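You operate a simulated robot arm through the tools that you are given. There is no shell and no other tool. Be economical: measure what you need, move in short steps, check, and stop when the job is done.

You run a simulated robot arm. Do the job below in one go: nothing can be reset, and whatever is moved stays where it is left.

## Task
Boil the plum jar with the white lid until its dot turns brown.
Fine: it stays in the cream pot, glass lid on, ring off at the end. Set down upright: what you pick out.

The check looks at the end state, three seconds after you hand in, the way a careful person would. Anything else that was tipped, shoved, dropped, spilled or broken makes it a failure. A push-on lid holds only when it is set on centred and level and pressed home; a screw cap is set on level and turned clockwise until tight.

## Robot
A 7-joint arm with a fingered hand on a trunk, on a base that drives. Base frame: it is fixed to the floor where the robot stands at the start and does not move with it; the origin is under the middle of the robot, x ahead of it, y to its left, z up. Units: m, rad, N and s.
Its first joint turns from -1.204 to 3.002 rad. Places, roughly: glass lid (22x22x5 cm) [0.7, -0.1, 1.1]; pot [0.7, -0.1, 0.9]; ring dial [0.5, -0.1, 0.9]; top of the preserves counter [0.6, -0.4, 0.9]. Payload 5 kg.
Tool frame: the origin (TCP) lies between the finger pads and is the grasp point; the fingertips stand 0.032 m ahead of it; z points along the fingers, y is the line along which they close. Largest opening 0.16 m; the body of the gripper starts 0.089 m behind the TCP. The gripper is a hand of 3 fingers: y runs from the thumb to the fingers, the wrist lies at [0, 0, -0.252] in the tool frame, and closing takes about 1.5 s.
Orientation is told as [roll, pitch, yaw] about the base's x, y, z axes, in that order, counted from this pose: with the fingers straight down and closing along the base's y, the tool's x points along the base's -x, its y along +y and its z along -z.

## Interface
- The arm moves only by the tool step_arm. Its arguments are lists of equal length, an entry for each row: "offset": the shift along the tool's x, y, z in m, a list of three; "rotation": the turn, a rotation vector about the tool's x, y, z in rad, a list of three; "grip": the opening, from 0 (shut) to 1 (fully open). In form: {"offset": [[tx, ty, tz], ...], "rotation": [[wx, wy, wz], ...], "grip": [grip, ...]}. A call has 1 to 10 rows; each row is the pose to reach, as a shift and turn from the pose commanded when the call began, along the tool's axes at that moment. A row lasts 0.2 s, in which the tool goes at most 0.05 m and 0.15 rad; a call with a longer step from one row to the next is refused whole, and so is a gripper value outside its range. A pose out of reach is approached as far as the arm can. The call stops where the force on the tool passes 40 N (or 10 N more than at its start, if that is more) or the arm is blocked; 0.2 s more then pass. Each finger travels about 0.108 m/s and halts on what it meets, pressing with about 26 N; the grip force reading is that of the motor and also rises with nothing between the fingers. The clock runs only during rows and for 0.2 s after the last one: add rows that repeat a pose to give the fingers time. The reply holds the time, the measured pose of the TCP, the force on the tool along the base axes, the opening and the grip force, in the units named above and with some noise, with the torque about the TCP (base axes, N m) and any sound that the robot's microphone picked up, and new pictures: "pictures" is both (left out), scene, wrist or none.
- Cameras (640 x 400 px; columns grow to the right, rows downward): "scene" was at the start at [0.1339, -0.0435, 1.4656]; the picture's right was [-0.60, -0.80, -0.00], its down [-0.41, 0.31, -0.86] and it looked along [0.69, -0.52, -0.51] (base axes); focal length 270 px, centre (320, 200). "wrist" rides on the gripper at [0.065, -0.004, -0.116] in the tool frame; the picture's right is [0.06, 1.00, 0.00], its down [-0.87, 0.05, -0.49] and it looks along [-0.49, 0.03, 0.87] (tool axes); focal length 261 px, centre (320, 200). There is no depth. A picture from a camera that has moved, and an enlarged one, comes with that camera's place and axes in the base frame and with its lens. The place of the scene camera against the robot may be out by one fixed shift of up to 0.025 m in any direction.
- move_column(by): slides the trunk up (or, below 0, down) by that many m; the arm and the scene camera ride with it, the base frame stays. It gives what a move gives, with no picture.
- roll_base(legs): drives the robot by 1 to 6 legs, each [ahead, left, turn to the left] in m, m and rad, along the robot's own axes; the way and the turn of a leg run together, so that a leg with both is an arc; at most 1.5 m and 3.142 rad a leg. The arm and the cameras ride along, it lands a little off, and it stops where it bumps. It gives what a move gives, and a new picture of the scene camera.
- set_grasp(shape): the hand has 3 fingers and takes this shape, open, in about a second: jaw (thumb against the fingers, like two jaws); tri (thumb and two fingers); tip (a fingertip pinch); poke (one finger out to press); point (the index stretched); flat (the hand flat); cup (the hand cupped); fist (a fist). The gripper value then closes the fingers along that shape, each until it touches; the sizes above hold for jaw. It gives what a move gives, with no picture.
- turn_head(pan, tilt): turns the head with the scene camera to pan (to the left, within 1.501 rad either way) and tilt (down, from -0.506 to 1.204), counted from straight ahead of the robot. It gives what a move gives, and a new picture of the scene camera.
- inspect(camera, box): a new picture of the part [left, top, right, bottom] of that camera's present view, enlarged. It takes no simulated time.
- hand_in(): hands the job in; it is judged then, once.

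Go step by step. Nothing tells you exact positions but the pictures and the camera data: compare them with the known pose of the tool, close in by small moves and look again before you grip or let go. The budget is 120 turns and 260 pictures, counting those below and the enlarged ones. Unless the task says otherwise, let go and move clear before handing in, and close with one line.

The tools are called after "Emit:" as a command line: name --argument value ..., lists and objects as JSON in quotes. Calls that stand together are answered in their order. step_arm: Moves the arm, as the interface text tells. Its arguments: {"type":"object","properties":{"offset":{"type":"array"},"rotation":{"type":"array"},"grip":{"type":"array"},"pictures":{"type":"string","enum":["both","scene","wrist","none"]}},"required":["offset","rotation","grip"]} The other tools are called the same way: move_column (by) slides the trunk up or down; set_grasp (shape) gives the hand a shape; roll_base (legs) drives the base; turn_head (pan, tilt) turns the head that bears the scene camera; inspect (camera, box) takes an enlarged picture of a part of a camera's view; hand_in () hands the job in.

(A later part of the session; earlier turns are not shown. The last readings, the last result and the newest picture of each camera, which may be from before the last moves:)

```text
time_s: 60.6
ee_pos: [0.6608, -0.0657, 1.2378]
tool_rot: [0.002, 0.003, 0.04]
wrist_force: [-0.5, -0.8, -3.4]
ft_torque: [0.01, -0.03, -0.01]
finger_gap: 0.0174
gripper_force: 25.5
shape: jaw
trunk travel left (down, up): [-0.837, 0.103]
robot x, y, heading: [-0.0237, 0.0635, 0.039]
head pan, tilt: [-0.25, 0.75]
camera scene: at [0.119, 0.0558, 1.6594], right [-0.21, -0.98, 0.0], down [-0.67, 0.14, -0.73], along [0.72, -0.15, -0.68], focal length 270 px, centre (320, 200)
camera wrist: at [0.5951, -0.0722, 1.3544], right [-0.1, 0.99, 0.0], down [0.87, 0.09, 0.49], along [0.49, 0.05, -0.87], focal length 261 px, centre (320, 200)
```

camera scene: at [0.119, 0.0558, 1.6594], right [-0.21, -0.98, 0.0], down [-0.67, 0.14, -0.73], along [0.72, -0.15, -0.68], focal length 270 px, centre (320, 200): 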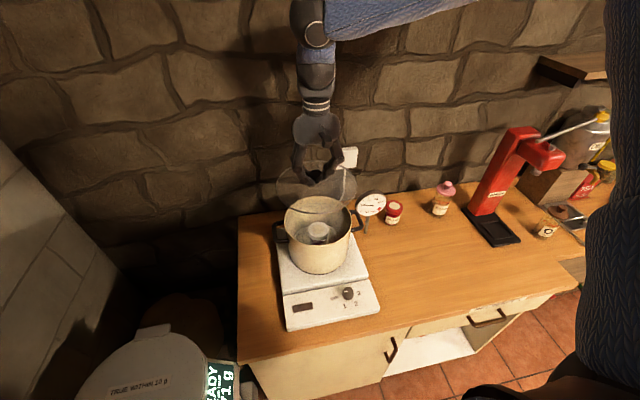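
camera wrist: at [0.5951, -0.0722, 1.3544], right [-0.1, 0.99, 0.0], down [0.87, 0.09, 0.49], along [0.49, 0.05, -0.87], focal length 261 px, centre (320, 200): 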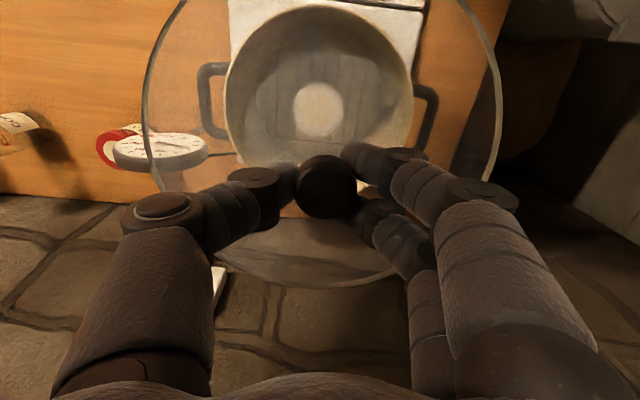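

Alignment matches the original view. Lowering with the trunk first, then the last bit gently.

Emit:
move_column --by -0.115

Emit:
inspect --camera "wrist" --box '[0, 0, 640, 400]'

Emit:
inspect --camera "scene" --box '[240, 80, 400, 240]'

```text
time_s: 62.1
ee_pos: [0.6607, -0.0653, 1.123]
tool_rot: [0.003, 0.003, 0.041]
wrist_force: [-0.7, -1.5, -4.4]
ft_torque: [0.0, 0.02, 0.04]
finger_gap: 0.0169
gripper_force: 25.8
shape: jaw
trunk travel left (down, up): [-0.722, 0.218]
robot x, y, heading: [-0.0214, 0.0643, 0.044]
head pan, tilt: [-0.25, 0.75]
```

```text
1.00 times, centred on (320, 200) of wrist
camera zoom: at [0.5957, -0.0719, 1.2391], right [-0.1, 0.99, 0.0], down [0.87, 0.09, 0.49], along [0.49, 0.05, -0.87], focal length 261 px, centre (320, 200)
```

zoom: 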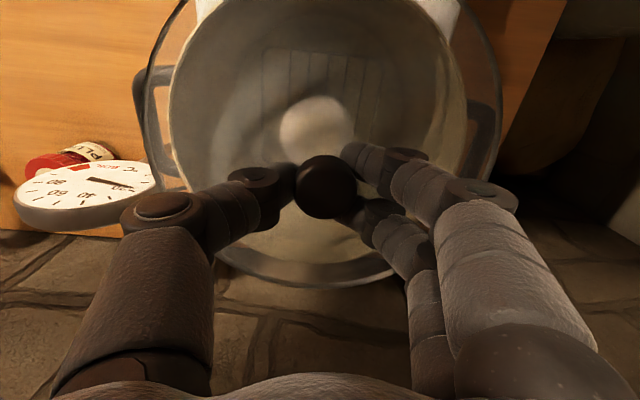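

```text
2.50 times, centred on (320, 160) of scene
camera zoom: at [0.1198, 0.0563, 1.5444], right [-0.21, -0.98, 0.0], down [-0.67, 0.14, -0.73], along [0.72, -0.15, -0.68], focal length 676 px, centre (320, 300)
```

zoom: 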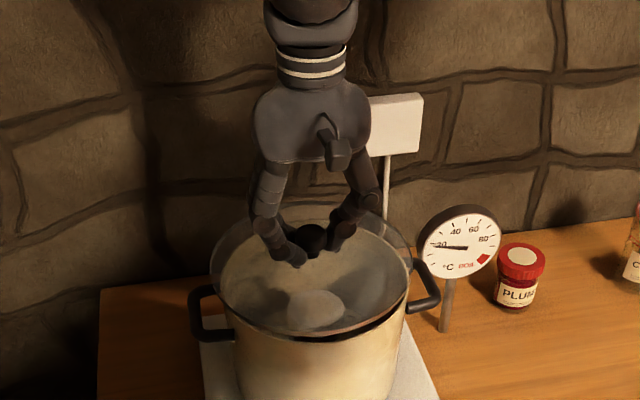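

Emit:
move_column --by -0.016

Emit:
move_column --by -0.006

Emit:
inspect --camera "scene" --box '[240, 80, 400, 240]'

Emit:
inspect --camera "wrist" --box '[0, 0, 640, 400]'

```text
time_s: 62.7
ee_pos: [0.6604, -0.0649, 1.1075]
tool_rot: [0.002, 0.004, 0.04]
wrist_force: [-0.4, -0.8, -4.1]
ft_torque: [-0.02, -0.02, 0.0]
finger_gap: 0.0171
gripper_force: 26.0
shape: jaw
trunk travel left (down, up): [-0.706, 0.234]
robot x, y, heading: [-0.0266, 0.0604, 0.043]
head pan, tilt: [-0.25, 0.75]
```

```text
time_s: 63.3
ee_pos: [0.662, -0.0642, 1.1024]
tool_rot: [0.0, 0.003, 0.041]
wrist_force: [-1.4, -2.9, 13.2]
ft_torque: [0.0, 0.04, 0.02]
finger_gap: 0.0173
gripper_force: 26.0
shape: jaw
trunk travel left (down, up): [-0.7, 0.24]
robot x, y, heading: [-0.0256, 0.059, 0.041]
head pan, tilt: [-0.25, 0.75]
```

```text
2.50 times, centred on (320, 160) of scene
camera zoom: at [0.1193, 0.0564, 1.5226], right [-0.21, -0.98, 0.0], down [-0.67, 0.14, -0.73], along [0.72, -0.15, -0.68], focal length 676 px, centre (320, 300)
```

zoom: 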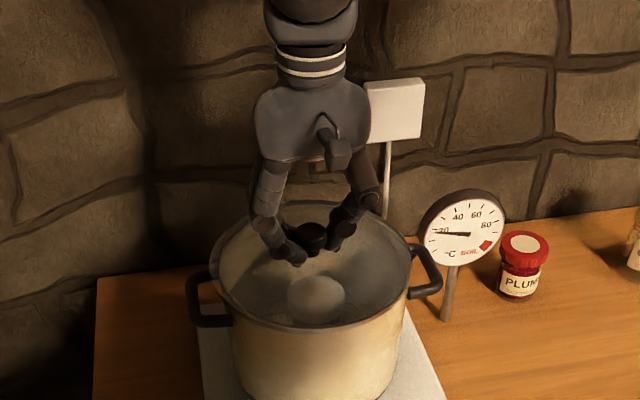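

```text
1.00 times, centred on (320, 200) of wrist
camera zoom: at [0.5955, -0.0718, 1.2183], right [-0.1, 0.99, 0.0], down [0.87, 0.09, 0.49], along [0.49, 0.05, -0.87], focal length 261 px, centre (320, 200)
```

zoom: 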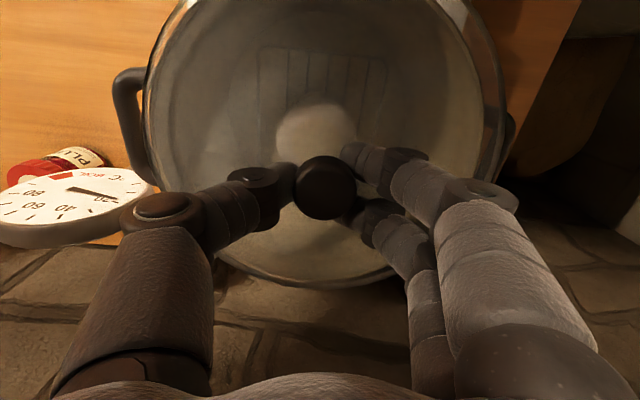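

The lid seated at the original height with 13 N and level. Releasing and rising.

Emit:
step_arm --offset '[[0, 0, 0], [0, 0, 0], [0, 0, 0], [0, 0, 0], [0, 0, -0.03], [0, 0, -0.07], [0, 0, -0.11], [0, 0, -0.13], [0, 0, -0.13]]' --rotation '[[0, 0, 0], [0, 0, 0], [0, 0, 0], [0, 0, 0], [0, 0, 0], [0, 0, 0], [0, 0, 0], [0, 0, 0], [0, 0, 0]]' --grip '[0.2, 0.4, 0.5, 0.5, 0.5, 0.5, 0.5, 0.5, 0.5]'

Emit:
inspect --camera "scene" --box '[240, 130, 400, 330]'

```text
time_s: 65.3
ee_pos: [0.662, -0.0653, 1.2316]
tool_rot: [0.002, 0.004, 0.039]
wrist_force: [-0.5, -0.3, 0.2]
ft_torque: [0.02, -0.06, 0.04]
finger_gap: 0.0795
gripper_force: 0.1
shape: jaw
trunk travel left (down, up): [-0.7, 0.24]
robot x, y, heading: [-0.021, 0.06, 0.042]
head pan, tilt: [-0.25, 0.75]
camera scene: at [0.12, 0.0563, 1.5223], right [-0.21, -0.98, 0.0], down [-0.67, 0.14, -0.73], along [0.71, -0.15, -0.68], focal length 270 px, centre (320, 200)
camera wrist: at [0.5964, -0.0729, 1.3465], right [-0.1, 0.99, 0.0], down [0.87, 0.09, 0.49], along [0.49, 0.05, -0.87], focal length 261 px, centre (320, 200)
```

scene: 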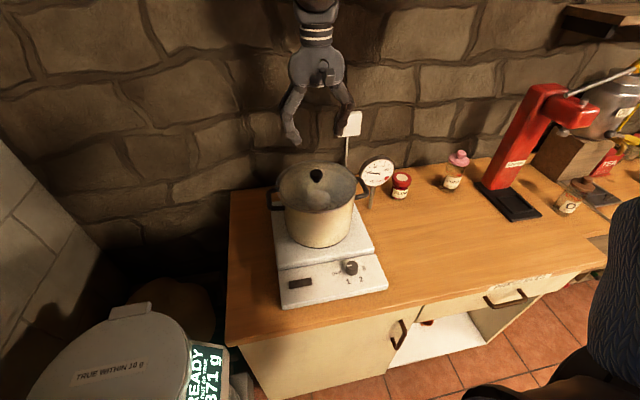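
wrist: 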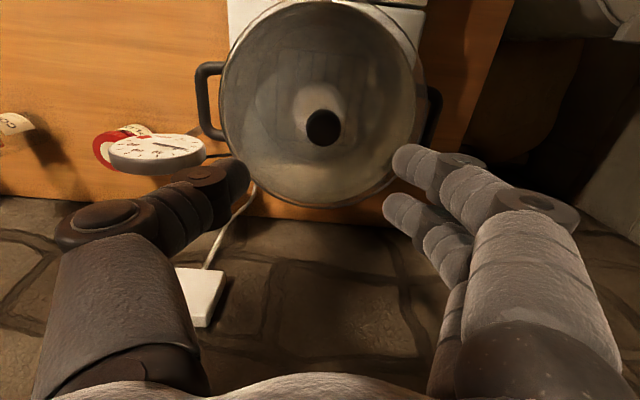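

```text
2.00 times, centred on (320, 230) of scene
camera zoom: at [0.12, 0.0563, 1.5223], right [-0.21, -0.98, 0.0], down [-0.67, 0.14, -0.73], along [0.71, -0.15, -0.68], focal length 541 px, centre (320, 140)
```

zoom: 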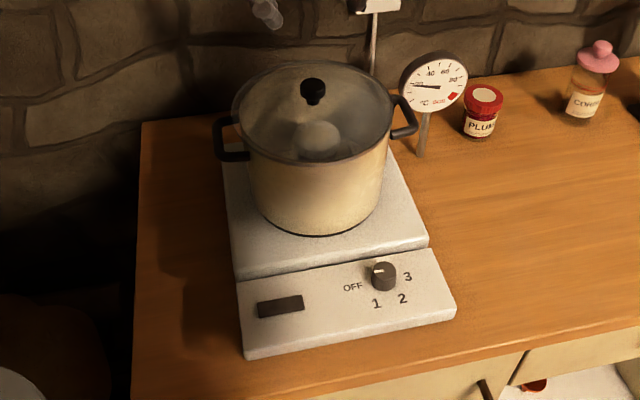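

Lid on, properly seated, jar visible inside. Now to the dial near (0.485, -0.12): moving above it to measure.

Emit:
step_arm --offset '[[0.04, -0.01, 0], [0.08, -0.02, 0], [0.12, -0.03, 0], [0.155, -0.04, 0], [0.177, -0.046, 0.02], [0.177, -0.046, 0.065], [0.177, -0.046, 0.11], [0.177, -0.046, 0.14], [0.177, -0.046, 0.14]]' --rotation '[[0, 0, 0], [0, 0, 0], [0, 0, 0], [0, 0, 0], [0, 0, 0], [0, 0, 0], [0, 0, 0], [0, 0, 0], [0, 0, 0]]' --grip '[0.5, 0.5, 0.5, 0.5, 0.5, 0.5, 0.5, 0.5, 0.5]'

```text
time_s: 67.3
ee_pos: [0.4872, -0.1173, 1.0919]
tool_rot: [0.002, 0.002, 0.041]
wrist_force: [0.2, -0.8, -0.6]
ft_torque: [-0.04, -0.02, 0.02]
finger_gap: 0.0795
gripper_force: 0.1
shape: jaw
trunk travel left (down, up): [-0.7, 0.24]
robot x, y, heading: [-0.0236, 0.0595, 0.038]
head pan, tilt: [-0.25, 0.75]
camera scene: at [0.1191, 0.0561, 1.5224], right [-0.21, -0.98, 0.0], down [-0.67, 0.14, -0.73], along [0.72, -0.15, -0.68], focal length 270 px, centre (320, 200)
camera wrist: at [0.4211, -0.1244, 1.208], right [-0.1, 0.99, 0.0], down [0.87, 0.09, 0.49], along [0.49, 0.05, -0.87], focal length 261 px, centre (320, 200)
```

scene: 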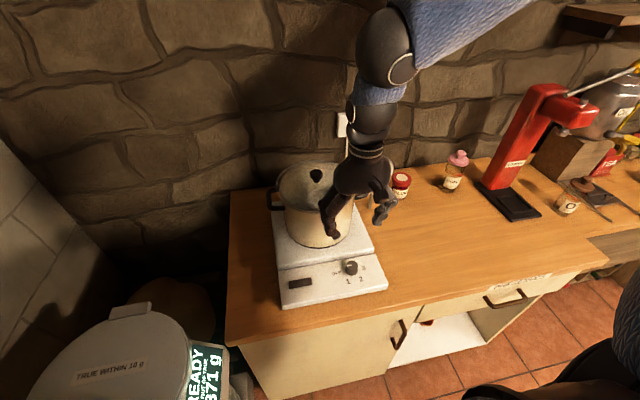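
wrist: 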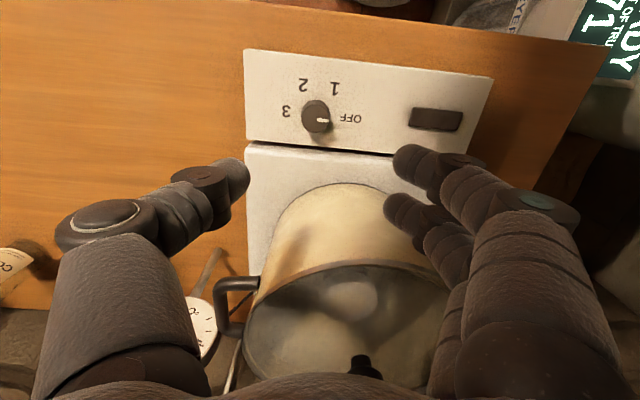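

The dial knob top is at about (0.475, -0.122, 0.91). Pre-turning the hand clockwise 0.65 rad and descending above it; check before closing.

Emit:
step_arm --offset '[[0.006, -0.002, 0.02], [0.0122, -0.0045, 0.05], [0.0122, -0.0045, 0.08], [0.0122, -0.0045, 0.11], [0.0122, -0.0045, 0.13], [0.0122, -0.0045, 0.13]]' --rotation '[[0, 0, 0.14], [0, 0, 0.28], [0, 0, 0.42], [0, 0, 0.56], [0, 0, 0.7], [0, 0, 0.7]]' --grip '[0.45, 0.45, 0.45, 0.45, 0.45, 0.45]'

Emit:
inspect --camera "scene" --box '[260, 150, 420, 310]'

```text
time_s: 68.7
ee_pos: [0.4748, -0.1232, 0.9628]
tool_rot: [0.0, 0.003, -0.661]
wrist_force: [-1.1, 0.0, 0.1]
ft_torque: [0.0, -0.02, 0.01]
finger_gap: 0.0726
gripper_force: 0.1
shape: jaw
trunk travel left (down, up): [-0.7, 0.24]
robot x, y, heading: [-0.0275, 0.0607, 0.039]
head pan, tilt: [-0.25, 0.75]
camera scene: at [0.1192, 0.0564, 1.5224], right [-0.21, -0.98, 0.0], down [-0.67, 0.14, -0.73], along [0.72, -0.15, -0.68], focal length 270 px, centre (320, 200)
camera wrist: at [0.4195, -0.0868, 1.0786], right [0.56, 0.83, 0.0], down [0.72, -0.49, 0.49], along [0.4, -0.28, -0.87], focal length 261 px, centre (320, 200)
```

scene: 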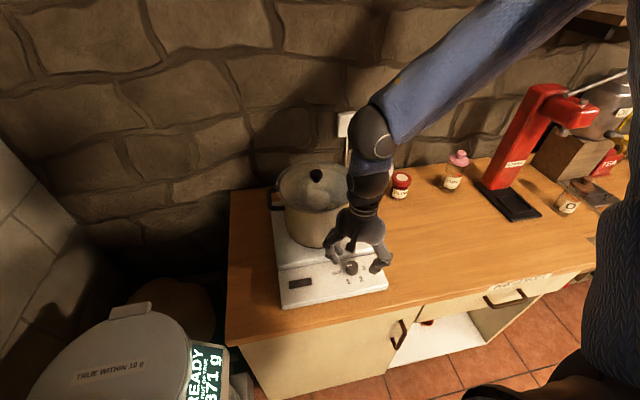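
wrist: 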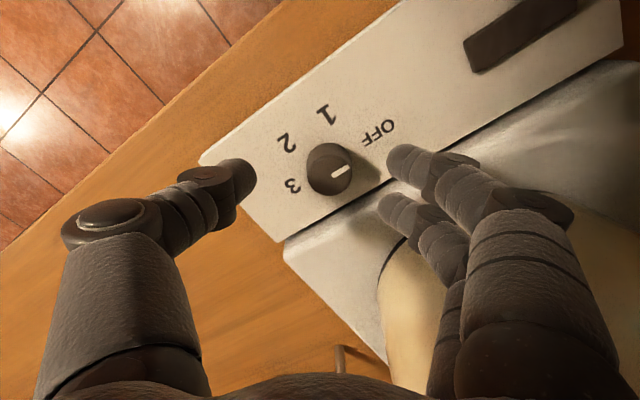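

```text
2.50 times, centred on (340, 230) of scene
camera zoom: at [0.1192, 0.0564, 1.5224], right [-0.21, -0.98, 0.0], down [-0.67, 0.14, -0.73], along [0.72, -0.15, -0.68], focal length 676 px, centre (270, 125)
```

zoom: 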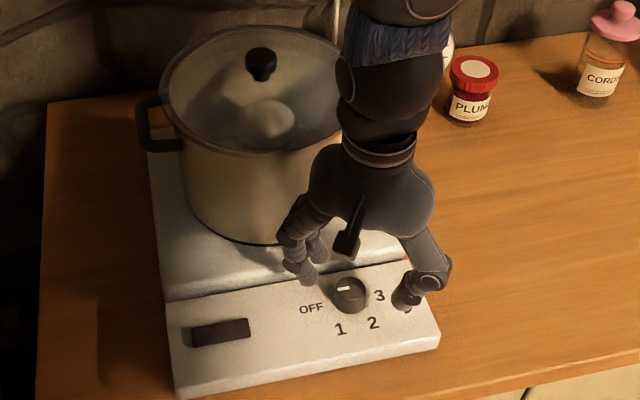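

Knob is at about (0.478, -0.120). I'll narrow the fingers, shift 4 mm and go down around it.

Emit:
step_arm --offset '[[0, 0.004, 0], [0, 0.004, 0.015], [0, 0.004, 0.028], [0, 0.004, 0.036], [0, 0.004, 0.036]]' --rotation '[[0, 0, 0], [0, 0, 0], [0, 0, 0], [0, 0, 0], [0, 0, 0]]' --grip '[0.36, 0.36, 0.36, 0.36, 0.36]'

Emit:
inspect --camera "scene" --box '[260, 150, 420, 310]'

```text
time_s: 69.9
ee_pos: [0.4766, -0.1207, 0.9267]
tool_rot: [0.001, 0.005, -0.66]
wrist_force: [0.2, 0.0, 0.1]
ft_torque: [-0.02, 0.01, -0.03]
finger_gap: 0.0582
gripper_force: 0.1
shape: jaw
trunk travel left (down, up): [-0.7, 0.24]
robot x, y, heading: [-0.0222, 0.0608, 0.038]
head pan, tilt: [-0.25, 0.75]
camera scene: at [0.1195, 0.0564, 1.5223], right [-0.21, -0.98, 0.0], down [-0.67, 0.14, -0.73], along [0.72, -0.15, -0.68], focal length 270 px, centre (320, 200)
camera wrist: at [0.4216, -0.0839, 1.0421], right [0.56, 0.83, 0.0], down [0.72, -0.49, 0.49], along [0.4, -0.28, -0.87], focal length 261 px, centre (320, 200)
```

scene: 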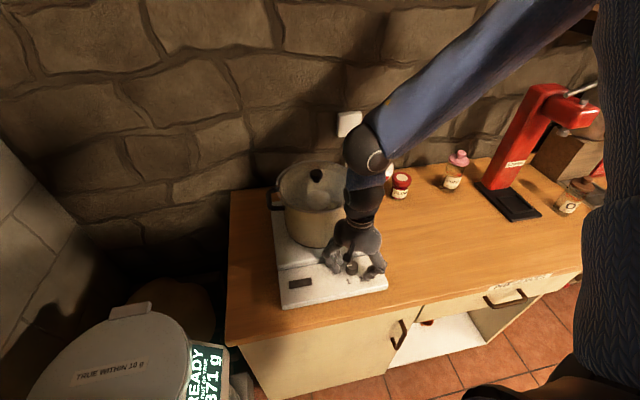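
wrist: 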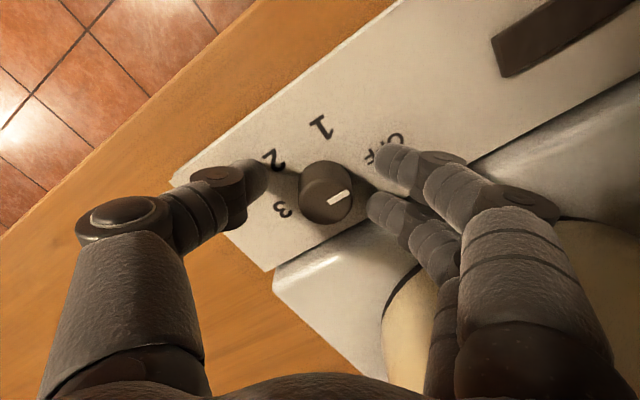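

```text
2.50 times, centred on (340, 230) of scene
camera zoom: at [0.1195, 0.0564, 1.5223], right [-0.21, -0.98, 0.0], down [-0.67, 0.14, -0.73], along [0.72, -0.15, -0.68], focal length 676 px, centre (270, 125)
```

zoom: 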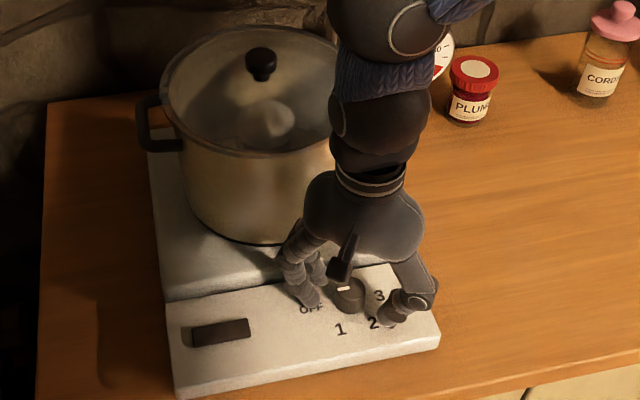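

Emit:
step_arm --offset '[[0, 0, 0.004], [0, 0, 0.004], [0, 0, 0.004], [0, 0, 0.004], [0, 0, 0.004], [0, 0, 0.004]]' --rotation '[[0, 0, 0], [0, 0, 0], [0, 0, 0], [0, 0, 0], [0, 0, 0], [0, 0, 0]]' --grip '[0.36, 0.25, 0.1, 0, 0, 0]' --pictures "wrist"

```text
time_s: 71.3
ee_pos: [0.4748, -0.1182, 0.9214]
tool_rot: [0.0, 0.005, -0.659]
wrist_force: [-2.7, -1.2, 10.5]
ft_torque: [0.03, -0.23, -0.01]
finger_gap: 0.0212
gripper_force: 26.3
shape: jaw
trunk travel left (down, up): [-0.7, 0.24]
robot x, y, heading: [-0.0221, 0.062, 0.038]
head pan, tilt: [-0.25, 0.75]
camera wrist: at [0.4212, -0.0837, 1.0383], right [0.56, 0.83, 0.0], down [0.72, -0.49, 0.49], along [0.4, -0.28, -0.87], focal length 261 px, centre (320, 200)
```

wrist: 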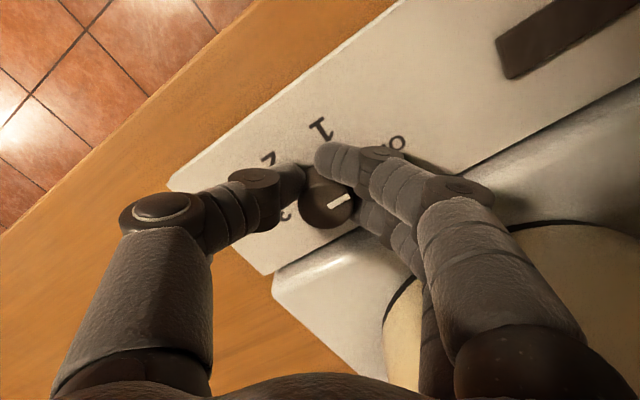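

Gripped. Turning counter-clockwise (seen from above), from OFF toward 1-2-3.

Emit:
step_arm --offset '[[0, 0, 0], [0, 0, 0], [0, 0, 0], [0, 0, 0], [0, 0, 0], [0, 0, 0], [0, 0, 0], [0, 0, 0], [0, 0, 0], [0, 0, 0]]' --rotation '[[0, 0, -0.13], [0, 0, -0.26], [0, 0, -0.39], [0, 0, -0.52], [0, 0, -0.65], [0, 0, -0.78], [0, 0, -0.91], [0, 0, -1.04], [0, 0, -1.17], [0, 0, -1.28]]' --grip '[0, 0, 0, 0, 0, 0, 0, 0, 0, 0]'

Emit:
inspect --camera "wrist" --box '[220, 100, 460, 260]'

```text
time_s: 72.7
ee_pos: [0.4739, -0.1226, 0.9231]
tool_rot: [-0.004, 0.002, 0.074]
wrist_force: [-2.2, -19.2, 22.4]
ft_torque: [-0.62, -0.1, -0.17]
finger_gap: 0.0212
gripper_force: 25.9
shape: jaw
trunk travel left (down, up): [-0.7, 0.24]
robot x, y, heading: [-0.0283, 0.06, 0.038]
head pan, tilt: [-0.25, 0.75]
stopped in row 6: the force on the tool passed its limit (the readings are from after the stop); the commanded pose is now the measured one
camera scene: at [0.1186, 0.0552, 1.5223], right [-0.21, -0.98, 0.0], down [-0.67, 0.14, -0.73], along [0.72, -0.15, -0.68], focal length 270 px, centre (320, 200)
camera wrist: at [0.4096, -0.132, 1.0382], right [-0.14, 0.99, 0.0], down [0.86, 0.12, 0.49], along [0.48, 0.06, -0.87], focal length 261 px, centre (320, 200)
```

scene: 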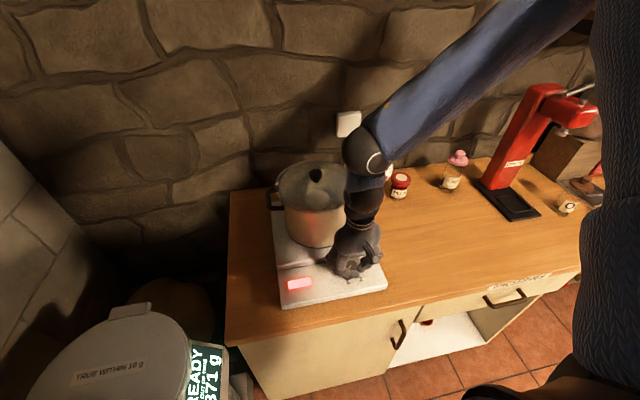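
wrist: 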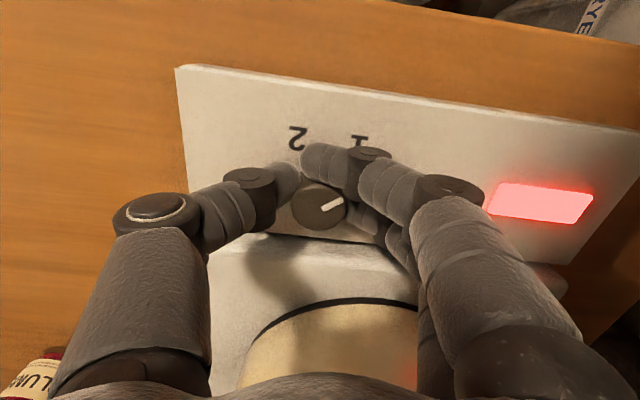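

```text
2.50 times, centred on (340, 180) of wrist
camera zoom: at [0.4096, -0.132, 1.0382], right [-0.14, 0.99, 0.0], down [0.86, 0.12, 0.49], along [0.48, 0.06, -0.87], focal length 652 px, centre (270, 250)
```

zoom: 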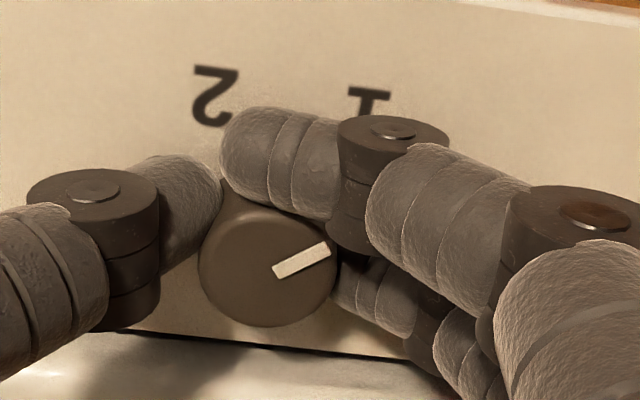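

The dial has turned partway (about 40°), the light is on. I'll release, wind back, recentre and lift 4 mm, and turn again.

Emit:
step_arm --offset '[[0, 0, -0.003], [0, 0, -0.004], [-0.005, 0.001, -0.004], [-0.005, 0.001, -0.004], [-0.005, 0.001, -0.004], [-0.005, 0.001, -0.004], [-0.005, 0.001, -0.004], [-0.005, 0.001, -0.004], [-0.005, 0.001, -0.004]]' --rotation '[[0, 0, 0], [0, 0, 0], [0, 0, 0.14], [0, 0, 0.28], [0, 0, 0.42], [0, 0, 0.56], [0, 0, 0.7], [0, 0, 0.75], [0, 0, 0.75]]' --grip '[0.25, 0.36, 0.36, 0.36, 0.36, 0.36, 0.36, 0.36, 0.36]' --pictures "wrist"

```text
time_s: 74.7
ee_pos: [0.4805, -0.1197, 0.9247]
tool_rot: [-0.004, 0.002, -0.676]
wrist_force: [-0.2, 0.4, 0.4]
ft_torque: [0.0, -0.03, -0.02]
finger_gap: 0.0568
gripper_force: 0.1
shape: jaw
trunk travel left (down, up): [-0.7, 0.24]
robot x, y, heading: [-0.026, 0.0593, 0.039]
head pan, tilt: [-0.25, 0.75]
camera wrist: at [0.4266, -0.0823, 1.0417], right [0.57, 0.82, 0.0], down [0.71, -0.5, 0.49], along [0.4, -0.28, -0.87], focal length 261 px, centre (320, 200)
```

wrist: 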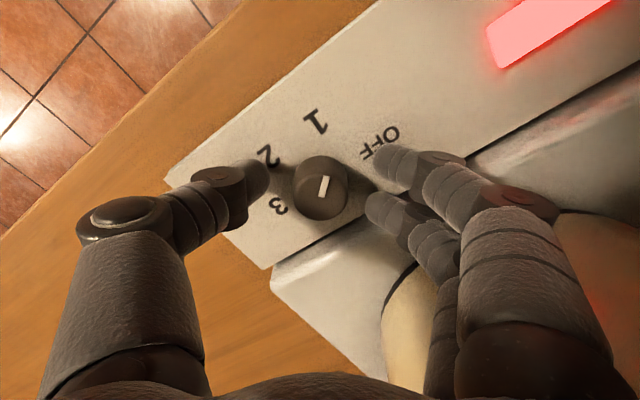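

Pointer is just short of 1 and the hand is centred. Gripping and turning again.

Emit:
step_arm --offset '[[0, 0, -0.002], [0, 0, -0.002], [0, 0, -0.002], [0, 0, -0.002], [0, 0, -0.002]]' --rotation '[[0, 0, 0], [0, 0, 0], [0, 0, 0], [0, 0, 0], [0, 0, 0]]' --grip '[0.25, 0.1, 0, 0, 0]' --pictures "none"

Emit:
step_arm --offset '[[0, 0, 0], [0, 0, 0], [0, 0, 0], [0, 0, 0], [0, 0, 0], [0, 0, 0], [0, 0, 0], [0, 0, 0], [0, 0, 0], [0, 0, 0]]' --rotation '[[0, 0, -0.13], [0, 0, -0.26], [0, 0, -0.39], [0, 0, -0.52], [0, 0, -0.65], [0, 0, -0.78], [0, 0, -0.91], [0, 0, -1.04], [0, 0, -1.17], [0, 0, -1.3]]' --grip '[0, 0, 0, 0, 0, 0, 0, 0, 0, 0]' --pictures "wrist"

```text
time_s: 75.9
ee_pos: [0.4804, -0.1197, 0.9287]
tool_rot: [-0.001, 0.003, -0.674]
wrist_force: [-4.1, 1.1, -4.3]
ft_torque: [0.05, 0.08, -0.01]
finger_gap: 0.0178
gripper_force: 26.3
shape: jaw
trunk travel left (down, up): [-0.7, 0.24]
robot x, y, heading: [-0.0212, 0.0598, 0.037]
head pan, tilt: [-0.25, 0.75]
```

```text
time_s: 78.1
ee_pos: [0.4787, -0.1223, 0.927]
tool_rot: [0.002, 0.004, 0.626]
wrist_force: [-11.6, -34.1, 1.5]
ft_torque: [-0.87, 0.12, -0.21]
finger_gap: 0.0185
gripper_force: 26.0
shape: jaw
trunk travel left (down, up): [-0.7, 0.24]
robot x, y, heading: [-0.0199, 0.0691, 0.039]
head pan, tilt: [-0.25, 0.75]
camera wrist: at [0.4285, -0.1644, 1.0438], right [-0.64, 0.77, 0.0], down [0.67, 0.55, 0.49], along [0.38, 0.31, -0.87], focal length 261 px, centre (320, 200)
```

wrist: 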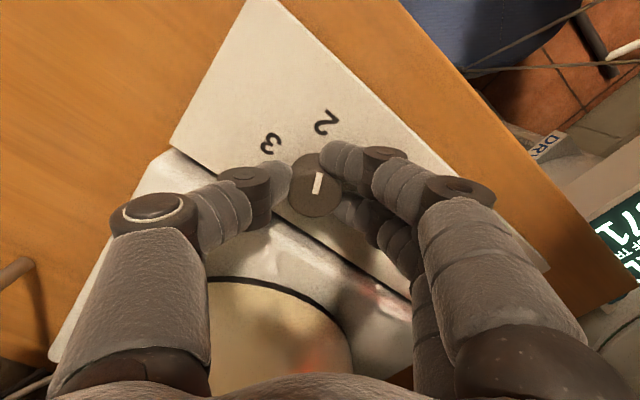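

The pointer is about at 2. One more wind-back and turn to 3.

Emit:
step_arm --offset '[[0, 0, 0], [0, 0, -0.001], [0, 0, -0.001], [0, 0, -0.001], [0, 0, -0.001], [0, 0, -0.001], [0, 0, -0.001], [0, 0, -0.001], [0, 0, -0.001], [0, 0, -0.001]]' --rotation '[[0, 0, 0], [0, 0, 0], [0, 0, 0.14], [0, 0, 0.28], [0, 0, 0.42], [0, 0, 0.56], [0, 0, 0.7], [0, 0, 0.84], [0, 0, 0.98], [0, 0, 1.1]]' --grip '[0.25, 0.36, 0.36, 0.36, 0.36, 0.36, 0.36, 0.36, 0.36, 0.36]' --pictures "wrist"

```text
time_s: 80.3
ee_pos: [0.4809, -0.1187, 0.9294]
tool_rot: [-0.001, 0.002, -0.477]
wrist_force: [0.6, -0.7, 0.2]
ft_torque: [-0.02, -0.03, -0.02]
finger_gap: 0.0571
gripper_force: 0.0
shape: jaw
trunk travel left (down, up): [-0.7, 0.24]
robot x, y, heading: [-0.0243, 0.0592, 0.039]
head pan, tilt: [-0.25, 0.75]
camera wrist: at [0.4202, -0.0934, 1.0448], right [0.4, 0.92, 0.0], down [0.8, -0.35, 0.49], along [0.45, -0.2, -0.87], focal length 261 px, centre (320, 200)
```

wrist: 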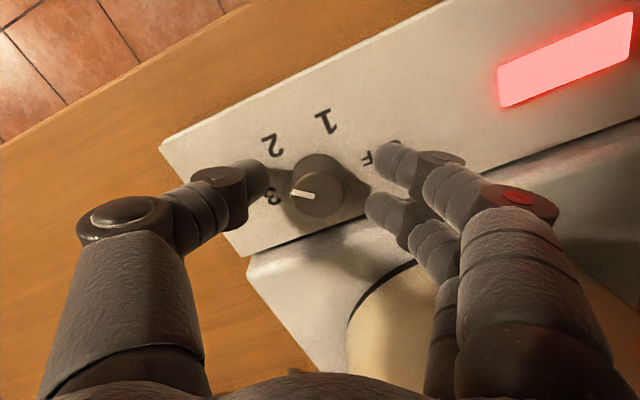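

Emit:
step_arm --offset '[[0, 0, -0.04], [0.0, 0, -0.08], [0.04, 0, -0.11], [0.08, 0, -0.14], [0.1, 0, -0.16]]' --rotation '[[0, 0, 0], [0, 0, -0.1], [0, 0, -0.24], [0, 0, -0.38], [0, 0, -0.5]]' --grip '[0.36, 0.36, 0.36, 0.36, 0.36]'

Emit:
inspect --camera "scene" --box '[250, 150, 410, 310]'

```text
time_s: 81.5
ee_pos: [0.4484, -0.0707, 1.1173]
tool_rot: [0.0, 0.003, 0.029]
wrist_force: [0.6, -0.8, -0.6]
ft_torque: [0.02, 0.03, -0.03]
finger_gap: 0.0571
gripper_force: 0.1
shape: jaw
out of reach, approached as far as the arm can: row 3, 4, 5
trunk travel left (down, up): [-0.7, 0.24]
robot x, y, heading: [-0.0219, 0.0612, 0.04]
head pan, tilt: [-0.25, 0.75]
camera scene: at [0.1196, 0.0562, 1.5222], right [-0.21, -0.98, 0.0], down [-0.67, 0.14, -0.73], along [0.72, -0.15, -0.68], focal length 270 px, centre (320, 200)
camera wrist: at [0.3833, -0.0774, 1.2321], right [-0.09, 1.0, 0.0], down [0.87, 0.08, 0.49], along [0.49, 0.04, -0.87], focal length 261 px, centre (320, 200)
```

scene: 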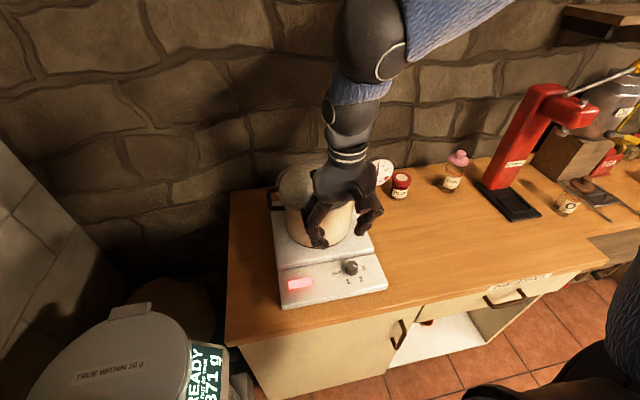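
wrist: 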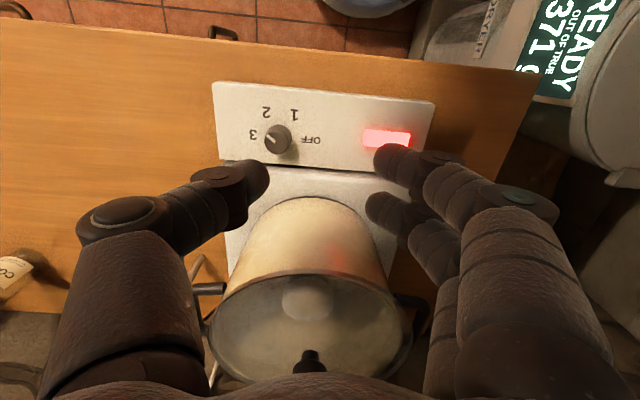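

```text
2.50 times, centred on (330, 230) of scene
camera zoom: at [0.1196, 0.0562, 1.5222], right [-0.21, -0.98, 0.0], down [-0.67, 0.14, -0.73], along [0.72, -0.15, -0.68], focal length 676 px, centre (295, 125)
```

zoom: 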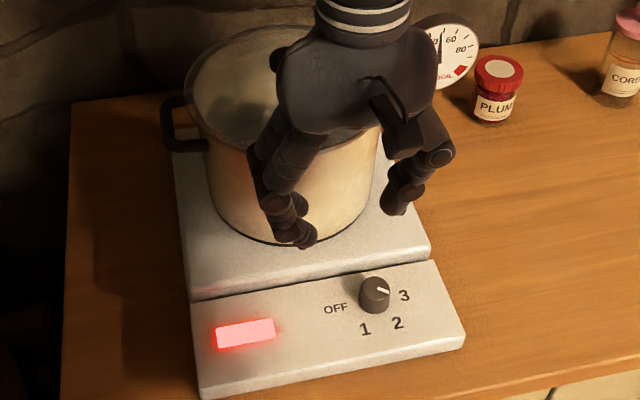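

The light is on, pointer at 3, and the thermometer already climbs to ~50°C. I'll move the hand to the right so the camera sees the jar's dot, and watch.

Emit:
step_arm --offset '[[0, -0.045, 0], [0, -0.09, 0], [0, -0.135, 0], [0, -0.18, 0], [0, -0.2, 0]]' --rotation '[[0, 0, 0], [0, 0, 0], [0, 0, 0], [0, 0, 0], [0, 0, 0]]' --grip '[0.36, 0.36, 0.36, 0.36, 0.36]' --pictures "none"

Emit:
inspect --camera "scene" --box '[260, 140, 400, 280]'

```text
time_s: 82.7
ee_pos: [0.457, -0.2712, 1.1145]
tool_rot: [-0.003, 0.005, 0.027]
wrist_force: [0.1, 0.4, 0.3]
ft_torque: [0.01, 0.06, 0.0]
finger_gap: 0.0575
gripper_force: 0.1
shape: jaw
out of reach, approached as far as the arm can: row 1, 2, 3
trunk travel left (down, up): [-0.7, 0.24]
robot x, y, heading: [-0.0241, 0.0626, 0.041]
head pan, tilt: [-0.25, 0.75]
```

```text
2.86 times, centred on (330, 210) of scene
camera zoom: at [0.1213, 0.0565, 1.5221], right [-0.21, -0.98, 0.0], down [-0.67, 0.14, -0.73], along [0.71, -0.15, -0.68], focal length 772 px, centre (291, 171)
```

zoom: 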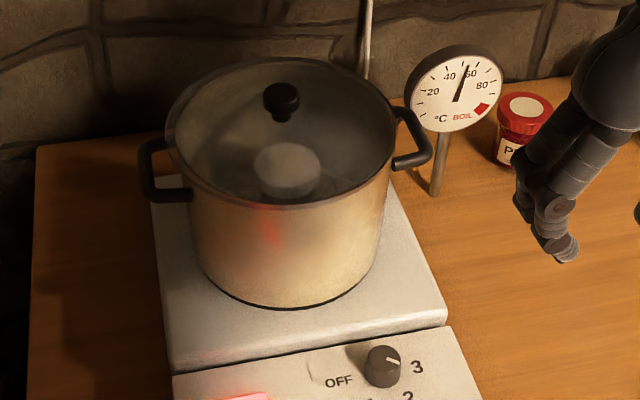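

55°C and rising. I'll hold the hand in front of the pot where the wrist camera looks at the jar from above.

Emit:
step_arm --offset '[[0, 0.02, -0.03], [-0.03, 0.05, -0.06], [-0.06, 0.08, -0.085], [-0.1, 0.1, -0.1], [-0.12, 0.13, -0.12], [-0.12, 0.15, -0.13], [-0.12, 0.15, -0.13]]' --rotation '[[0, 0, 0], [0, 0, 0], [0, 0, 0], [0, 0, 0], [0, 0, 0], [0, 0, 0], [0, 0, 0]]' --grip '[0.36, 0.36, 0.36, 0.36, 0.36, 0.36, 0.36]'

Emit:
inspect --camera "wrist" --box '[200, 60, 440, 260]'

```text
refused: row 2 steps farther than a row can; nothing moved
```

```text
2.00 times, centred on (320, 160) of wrist
camera zoom: at [0.3901, -0.2778, 1.2303], right [-0.09, 1.0, 0.0], down [0.87, 0.08, 0.49], along [0.49, 0.04, -0.87], focal length 521 px, centre (320, 280)
```

zoom: 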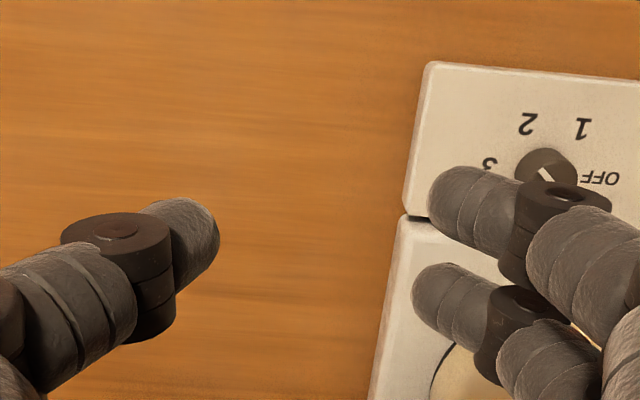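

Emit:
step_arm --offset '[[0, 0.02, -0.03], [-0.02, 0.04, -0.055], [-0.045, 0.065, -0.08], [-0.07, 0.085, -0.105], [-0.1, 0.11, -0.12], [-0.12, 0.135, -0.13], [-0.12, 0.15, -0.13], [-0.12, 0.15, -0.13]]' --rotation '[[0, 0, 0], [0, 0, 0], [0, 0, 0], [0, 0, 0], [0, 0, 0], [0, 0, 0], [0, 0, 0], [0, 0, 0]]' --grip '[0.36, 0.36, 0.36, 0.36, 0.36, 0.36, 0.36, 0.36]'

Emit:
inspect --camera "wrist" --box '[200, 60, 440, 260]'

```text
time_s: 84.5
ee_pos: [0.5703, -0.118, 1.245]
tool_rot: [0.001, 0.003, 0.026]
wrist_force: [1.6, 0.3, 0.1]
ft_torque: [-0.02, 0.01, 0.01]
finger_gap: 0.0576
gripper_force: 0.0
shape: jaw
trunk travel left (down, up): [-0.7, 0.24]
robot x, y, heading: [-0.0223, 0.0599, 0.045]
head pan, tilt: [-0.25, 0.75]
camera scene: at [0.1196, 0.0561, 1.5223], right [-0.21, -0.98, 0.0], down [-0.67, 0.14, -0.73], along [0.72, -0.15, -0.68], focal length 270 px, centre (320, 200)
camera wrist: at [0.5045, -0.1243, 1.3608], right [-0.09, 1.0, 0.0], down [0.87, 0.08, 0.49], along [0.49, 0.04, -0.87], focal length 261 px, centre (320, 200)
```

scene: 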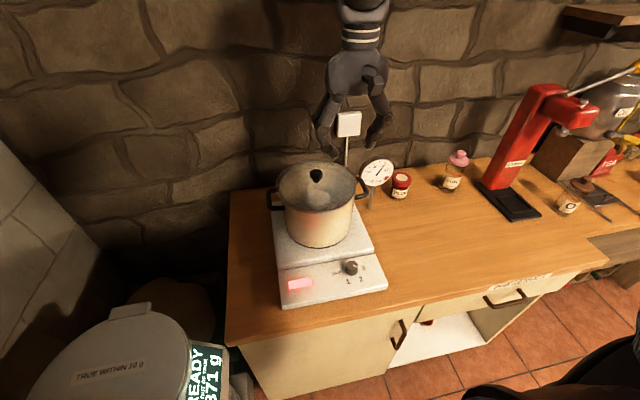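
wrist: 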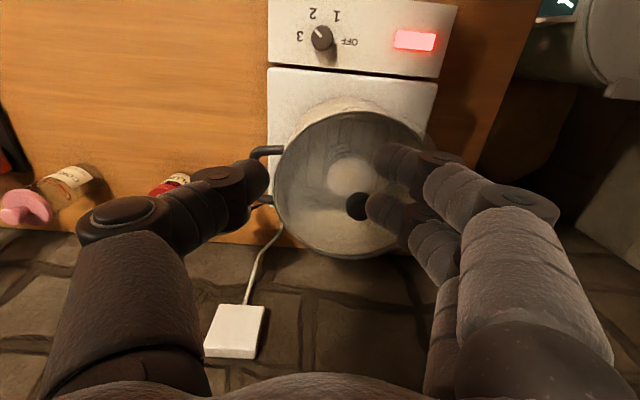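

```text
2.00 times, centred on (320, 160) of wrist
camera zoom: at [0.5045, -0.1243, 1.3608], right [-0.09, 1.0, 0.0], down [0.87, 0.08, 0.49], along [0.49, 0.04, -0.87], focal length 521 px, centre (320, 280)
```

zoom: 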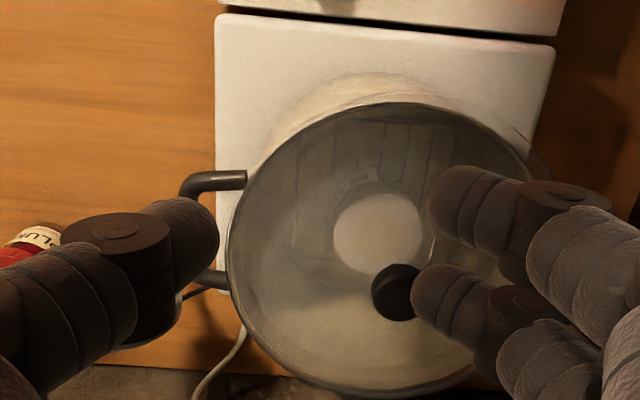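

Good view of jar, dial and thermometer. Waiting and checking.

Emit:
step_arm --offset '[[0, 0, 0], [0, 0, 0], [0, 0, 0], [0, 0, 0], [0, 0, 0], [0, 0, 0], [0, 0, 0], [0, 0, 0], [0, 0, 0], [0, 0, 0]]' --rotation '[[0, 0, 0], [0, 0, 0], [0, 0, 0], [0, 0, 0], [0, 0, 0], [0, 0, 0], [0, 0, 0], [0, 0, 0], [0, 0, 0], [0, 0, 0]]' --grip '[0.36, 0.36, 0.36, 0.36, 0.36, 0.36, 0.36, 0.36, 0.36, 0.36]' --pictures "none"

Emit:
step_arm --offset '[[0, 0, 0], [0, 0, 0], [0, 0, 0], [0, 0, 0], [0, 0, 0], [0, 0, 0], [0, 0, 0], [0, 0, 0], [0, 0, 0], [0, 0, 0]]' --rotation '[[0, 0, 0], [0, 0, 0], [0, 0, 0], [0, 0, 0], [0, 0, 0], [0, 0, 0], [0, 0, 0], [0, 0, 0], [0, 0, 0], [0, 0, 0]]' --grip '[0.36, 0.36, 0.36, 0.36, 0.36, 0.36, 0.36, 0.36, 0.36, 0.36]' --pictures "none"

Emit:
inspect --camera "wrist" --box '[260, 100, 440, 260]'

Emit:
inspect --camera "scene" --box '[260, 140, 400, 280]'

```text
time_s: 86.7
ee_pos: [0.57, -0.1183, 1.2443]
tool_rot: [0.0, 0.004, 0.026]
wrist_force: [0.1, 0.9, -0.4]
ft_torque: [0.0, 0.0, -0.01]
finger_gap: 0.0573
gripper_force: 0.0
shape: jaw
trunk travel left (down, up): [-0.7, 0.24]
robot x, y, heading: [-0.0251, 0.06, 0.044]
head pan, tilt: [-0.25, 0.75]
```

```text
time_s: 88.9
ee_pos: [0.5694, -0.1185, 1.2447]
tool_rot: [0.0, 0.002, 0.026]
wrist_force: [-0.5, -0.7, 0.1]
ft_torque: [0.01, -0.01, -0.02]
finger_gap: 0.0574
gripper_force: 0.1
shape: jaw
trunk travel left (down, up): [-0.7, 0.24]
robot x, y, heading: [-0.0244, 0.0624, 0.037]
head pan, tilt: [-0.25, 0.75]
```

```text
2.50 times, centred on (350, 180) of wrist
camera zoom: at [0.5044, -0.1246, 1.3606], right [-0.09, 1.0, 0.0], down [0.87, 0.08, 0.49], along [0.49, 0.04, -0.87], focal length 652 px, centre (245, 250)
```

zoom: 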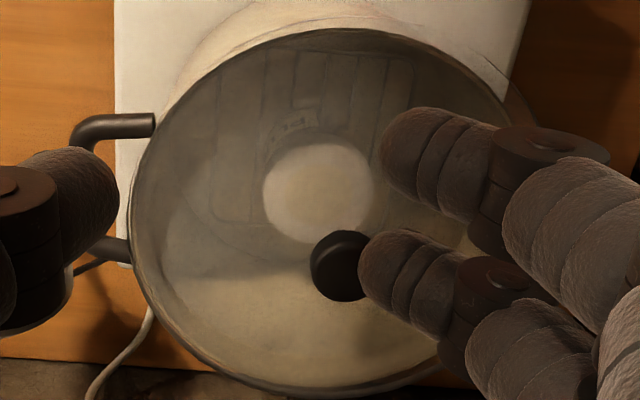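

```text
2.86 times, centred on (330, 210) of scene
camera zoom: at [0.1197, 0.056, 1.5223], right [-0.21, -0.98, 0.0], down [-0.67, 0.14, -0.73], along [0.72, -0.15, -0.68], focal length 772 px, centre (291, 171)
```

zoom: 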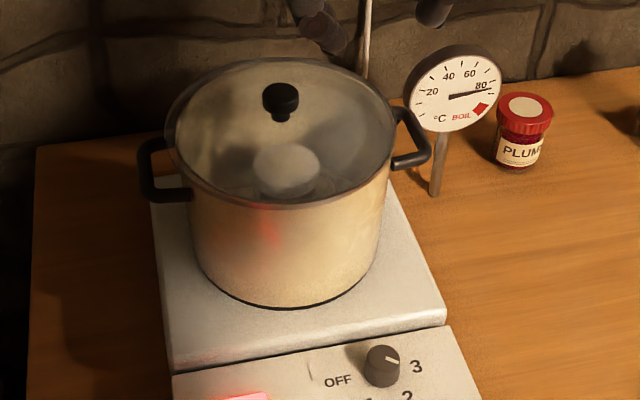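

83°C now. Waiting on towards the boil.

Emit:
step_arm --offset '[[0, 0, 0], [0, 0, 0], [0, 0, 0], [0, 0, 0], [0, 0, 0], [0, 0, 0], [0, 0, 0], [0, 0, 0], [0, 0, 0], [0, 0, 0]]' --rotation '[[0, 0, 0], [0, 0, 0], [0, 0, 0], [0, 0, 0], [0, 0, 0], [0, 0, 0], [0, 0, 0], [0, 0, 0], [0, 0, 0], [0, 0, 0]]' --grip '[0.36, 0.36, 0.36, 0.36, 0.36, 0.36, 0.36, 0.36, 0.36, 0.36]' --pictures "none"

Emit:
inspect --camera "wrist" --box '[260, 100, 440, 260]'

Emit:
step_arm --offset '[[0, 0, 0], [0, 0, 0], [0, 0, 0], [0, 0, 0], [0, 0, 0], [0, 0, 0], [0, 0, 0], [0, 0, 0], [0, 0, 0], [0, 0, 0]]' --rotation '[[0, 0, 0], [0, 0, 0], [0, 0, 0], [0, 0, 0], [0, 0, 0], [0, 0, 0], [0, 0, 0], [0, 0, 0], [0, 0, 0], [0, 0, 0]]' --grip '[0.36, 0.36, 0.36, 0.36, 0.36, 0.36, 0.36, 0.36, 0.36, 0.36]' --pictures "none"

Emit:
inspect --camera "wrist" --box '[260, 100, 440, 260]'

Emit:
inspect --camera "scene" --box '[260, 140, 400, 280]'

```text
time_s: 91.1
ee_pos: [0.5693, -0.1186, 1.2447]
tool_rot: [0.002, 0.003, 0.025]
wrist_force: [-0.1, 0.7, -0.3]
ft_torque: [0.0, -0.01, -0.04]
finger_gap: 0.0573
gripper_force: 0.0
shape: jaw
trunk travel left (down, up): [-0.7, 0.24]
robot x, y, heading: [-0.0222, 0.0588, 0.043]
head pan, tilt: [-0.25, 0.75]
```

```text
2.50 times, centred on (350, 180) of wrist
camera zoom: at [0.5044, -0.1246, 1.3606], right [-0.09, 1.0, 0.0], down [0.87, 0.08, 0.49], along [0.49, 0.04, -0.87], focal length 652 px, centre (245, 250)
```

zoom: 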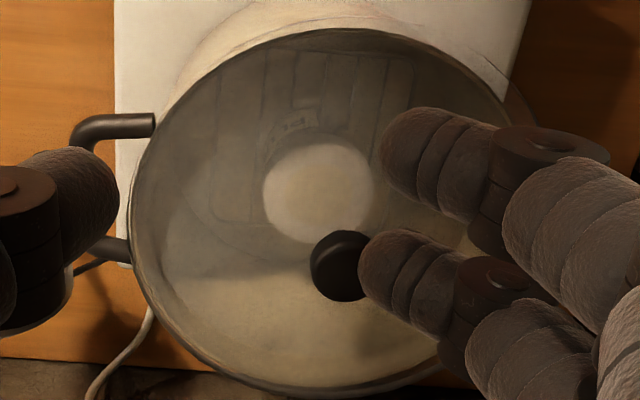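

```text
time_s: 93.3
ee_pos: [0.5698, -0.1185, 1.2448]
tool_rot: [-0.001, 0.004, 0.026]
wrist_force: [-0.5, 0.8, 0.1]
ft_torque: [0.0, -0.02, 0.0]
finger_gap: 0.0575
gripper_force: 0.1
shape: jaw
trunk travel left (down, up): [-0.7, 0.24]
robot x, y, heading: [-0.0223, 0.0632, 0.041]
head pan, tilt: [-0.25, 0.75]
```

```text
2.50 times, centred on (350, 180) of wrist
camera zoom: at [0.5044, -0.1246, 1.3606], right [-0.09, 1.0, 0.0], down [0.87, 0.08, 0.49], along [0.49, 0.04, -0.87], focal length 652 px, centre (245, 250)
```

zoom: 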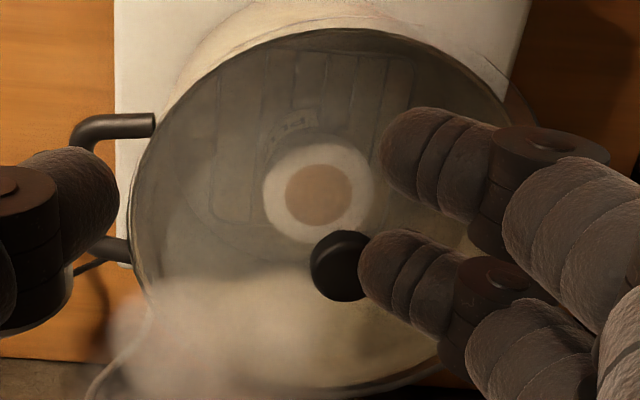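

```text
2.86 times, centred on (330, 210) of scene
camera zoom: at [0.1197, 0.056, 1.5223], right [-0.21, -0.98, 0.0], down [-0.67, 0.14, -0.73], along [0.72, -0.15, -0.68], focal length 772 px, centre (291, 171)
```

zoom: 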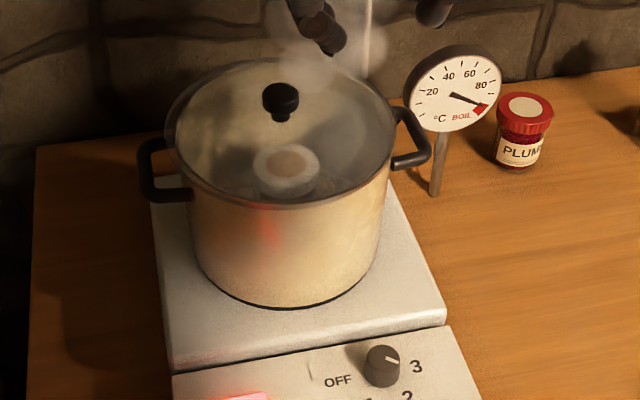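

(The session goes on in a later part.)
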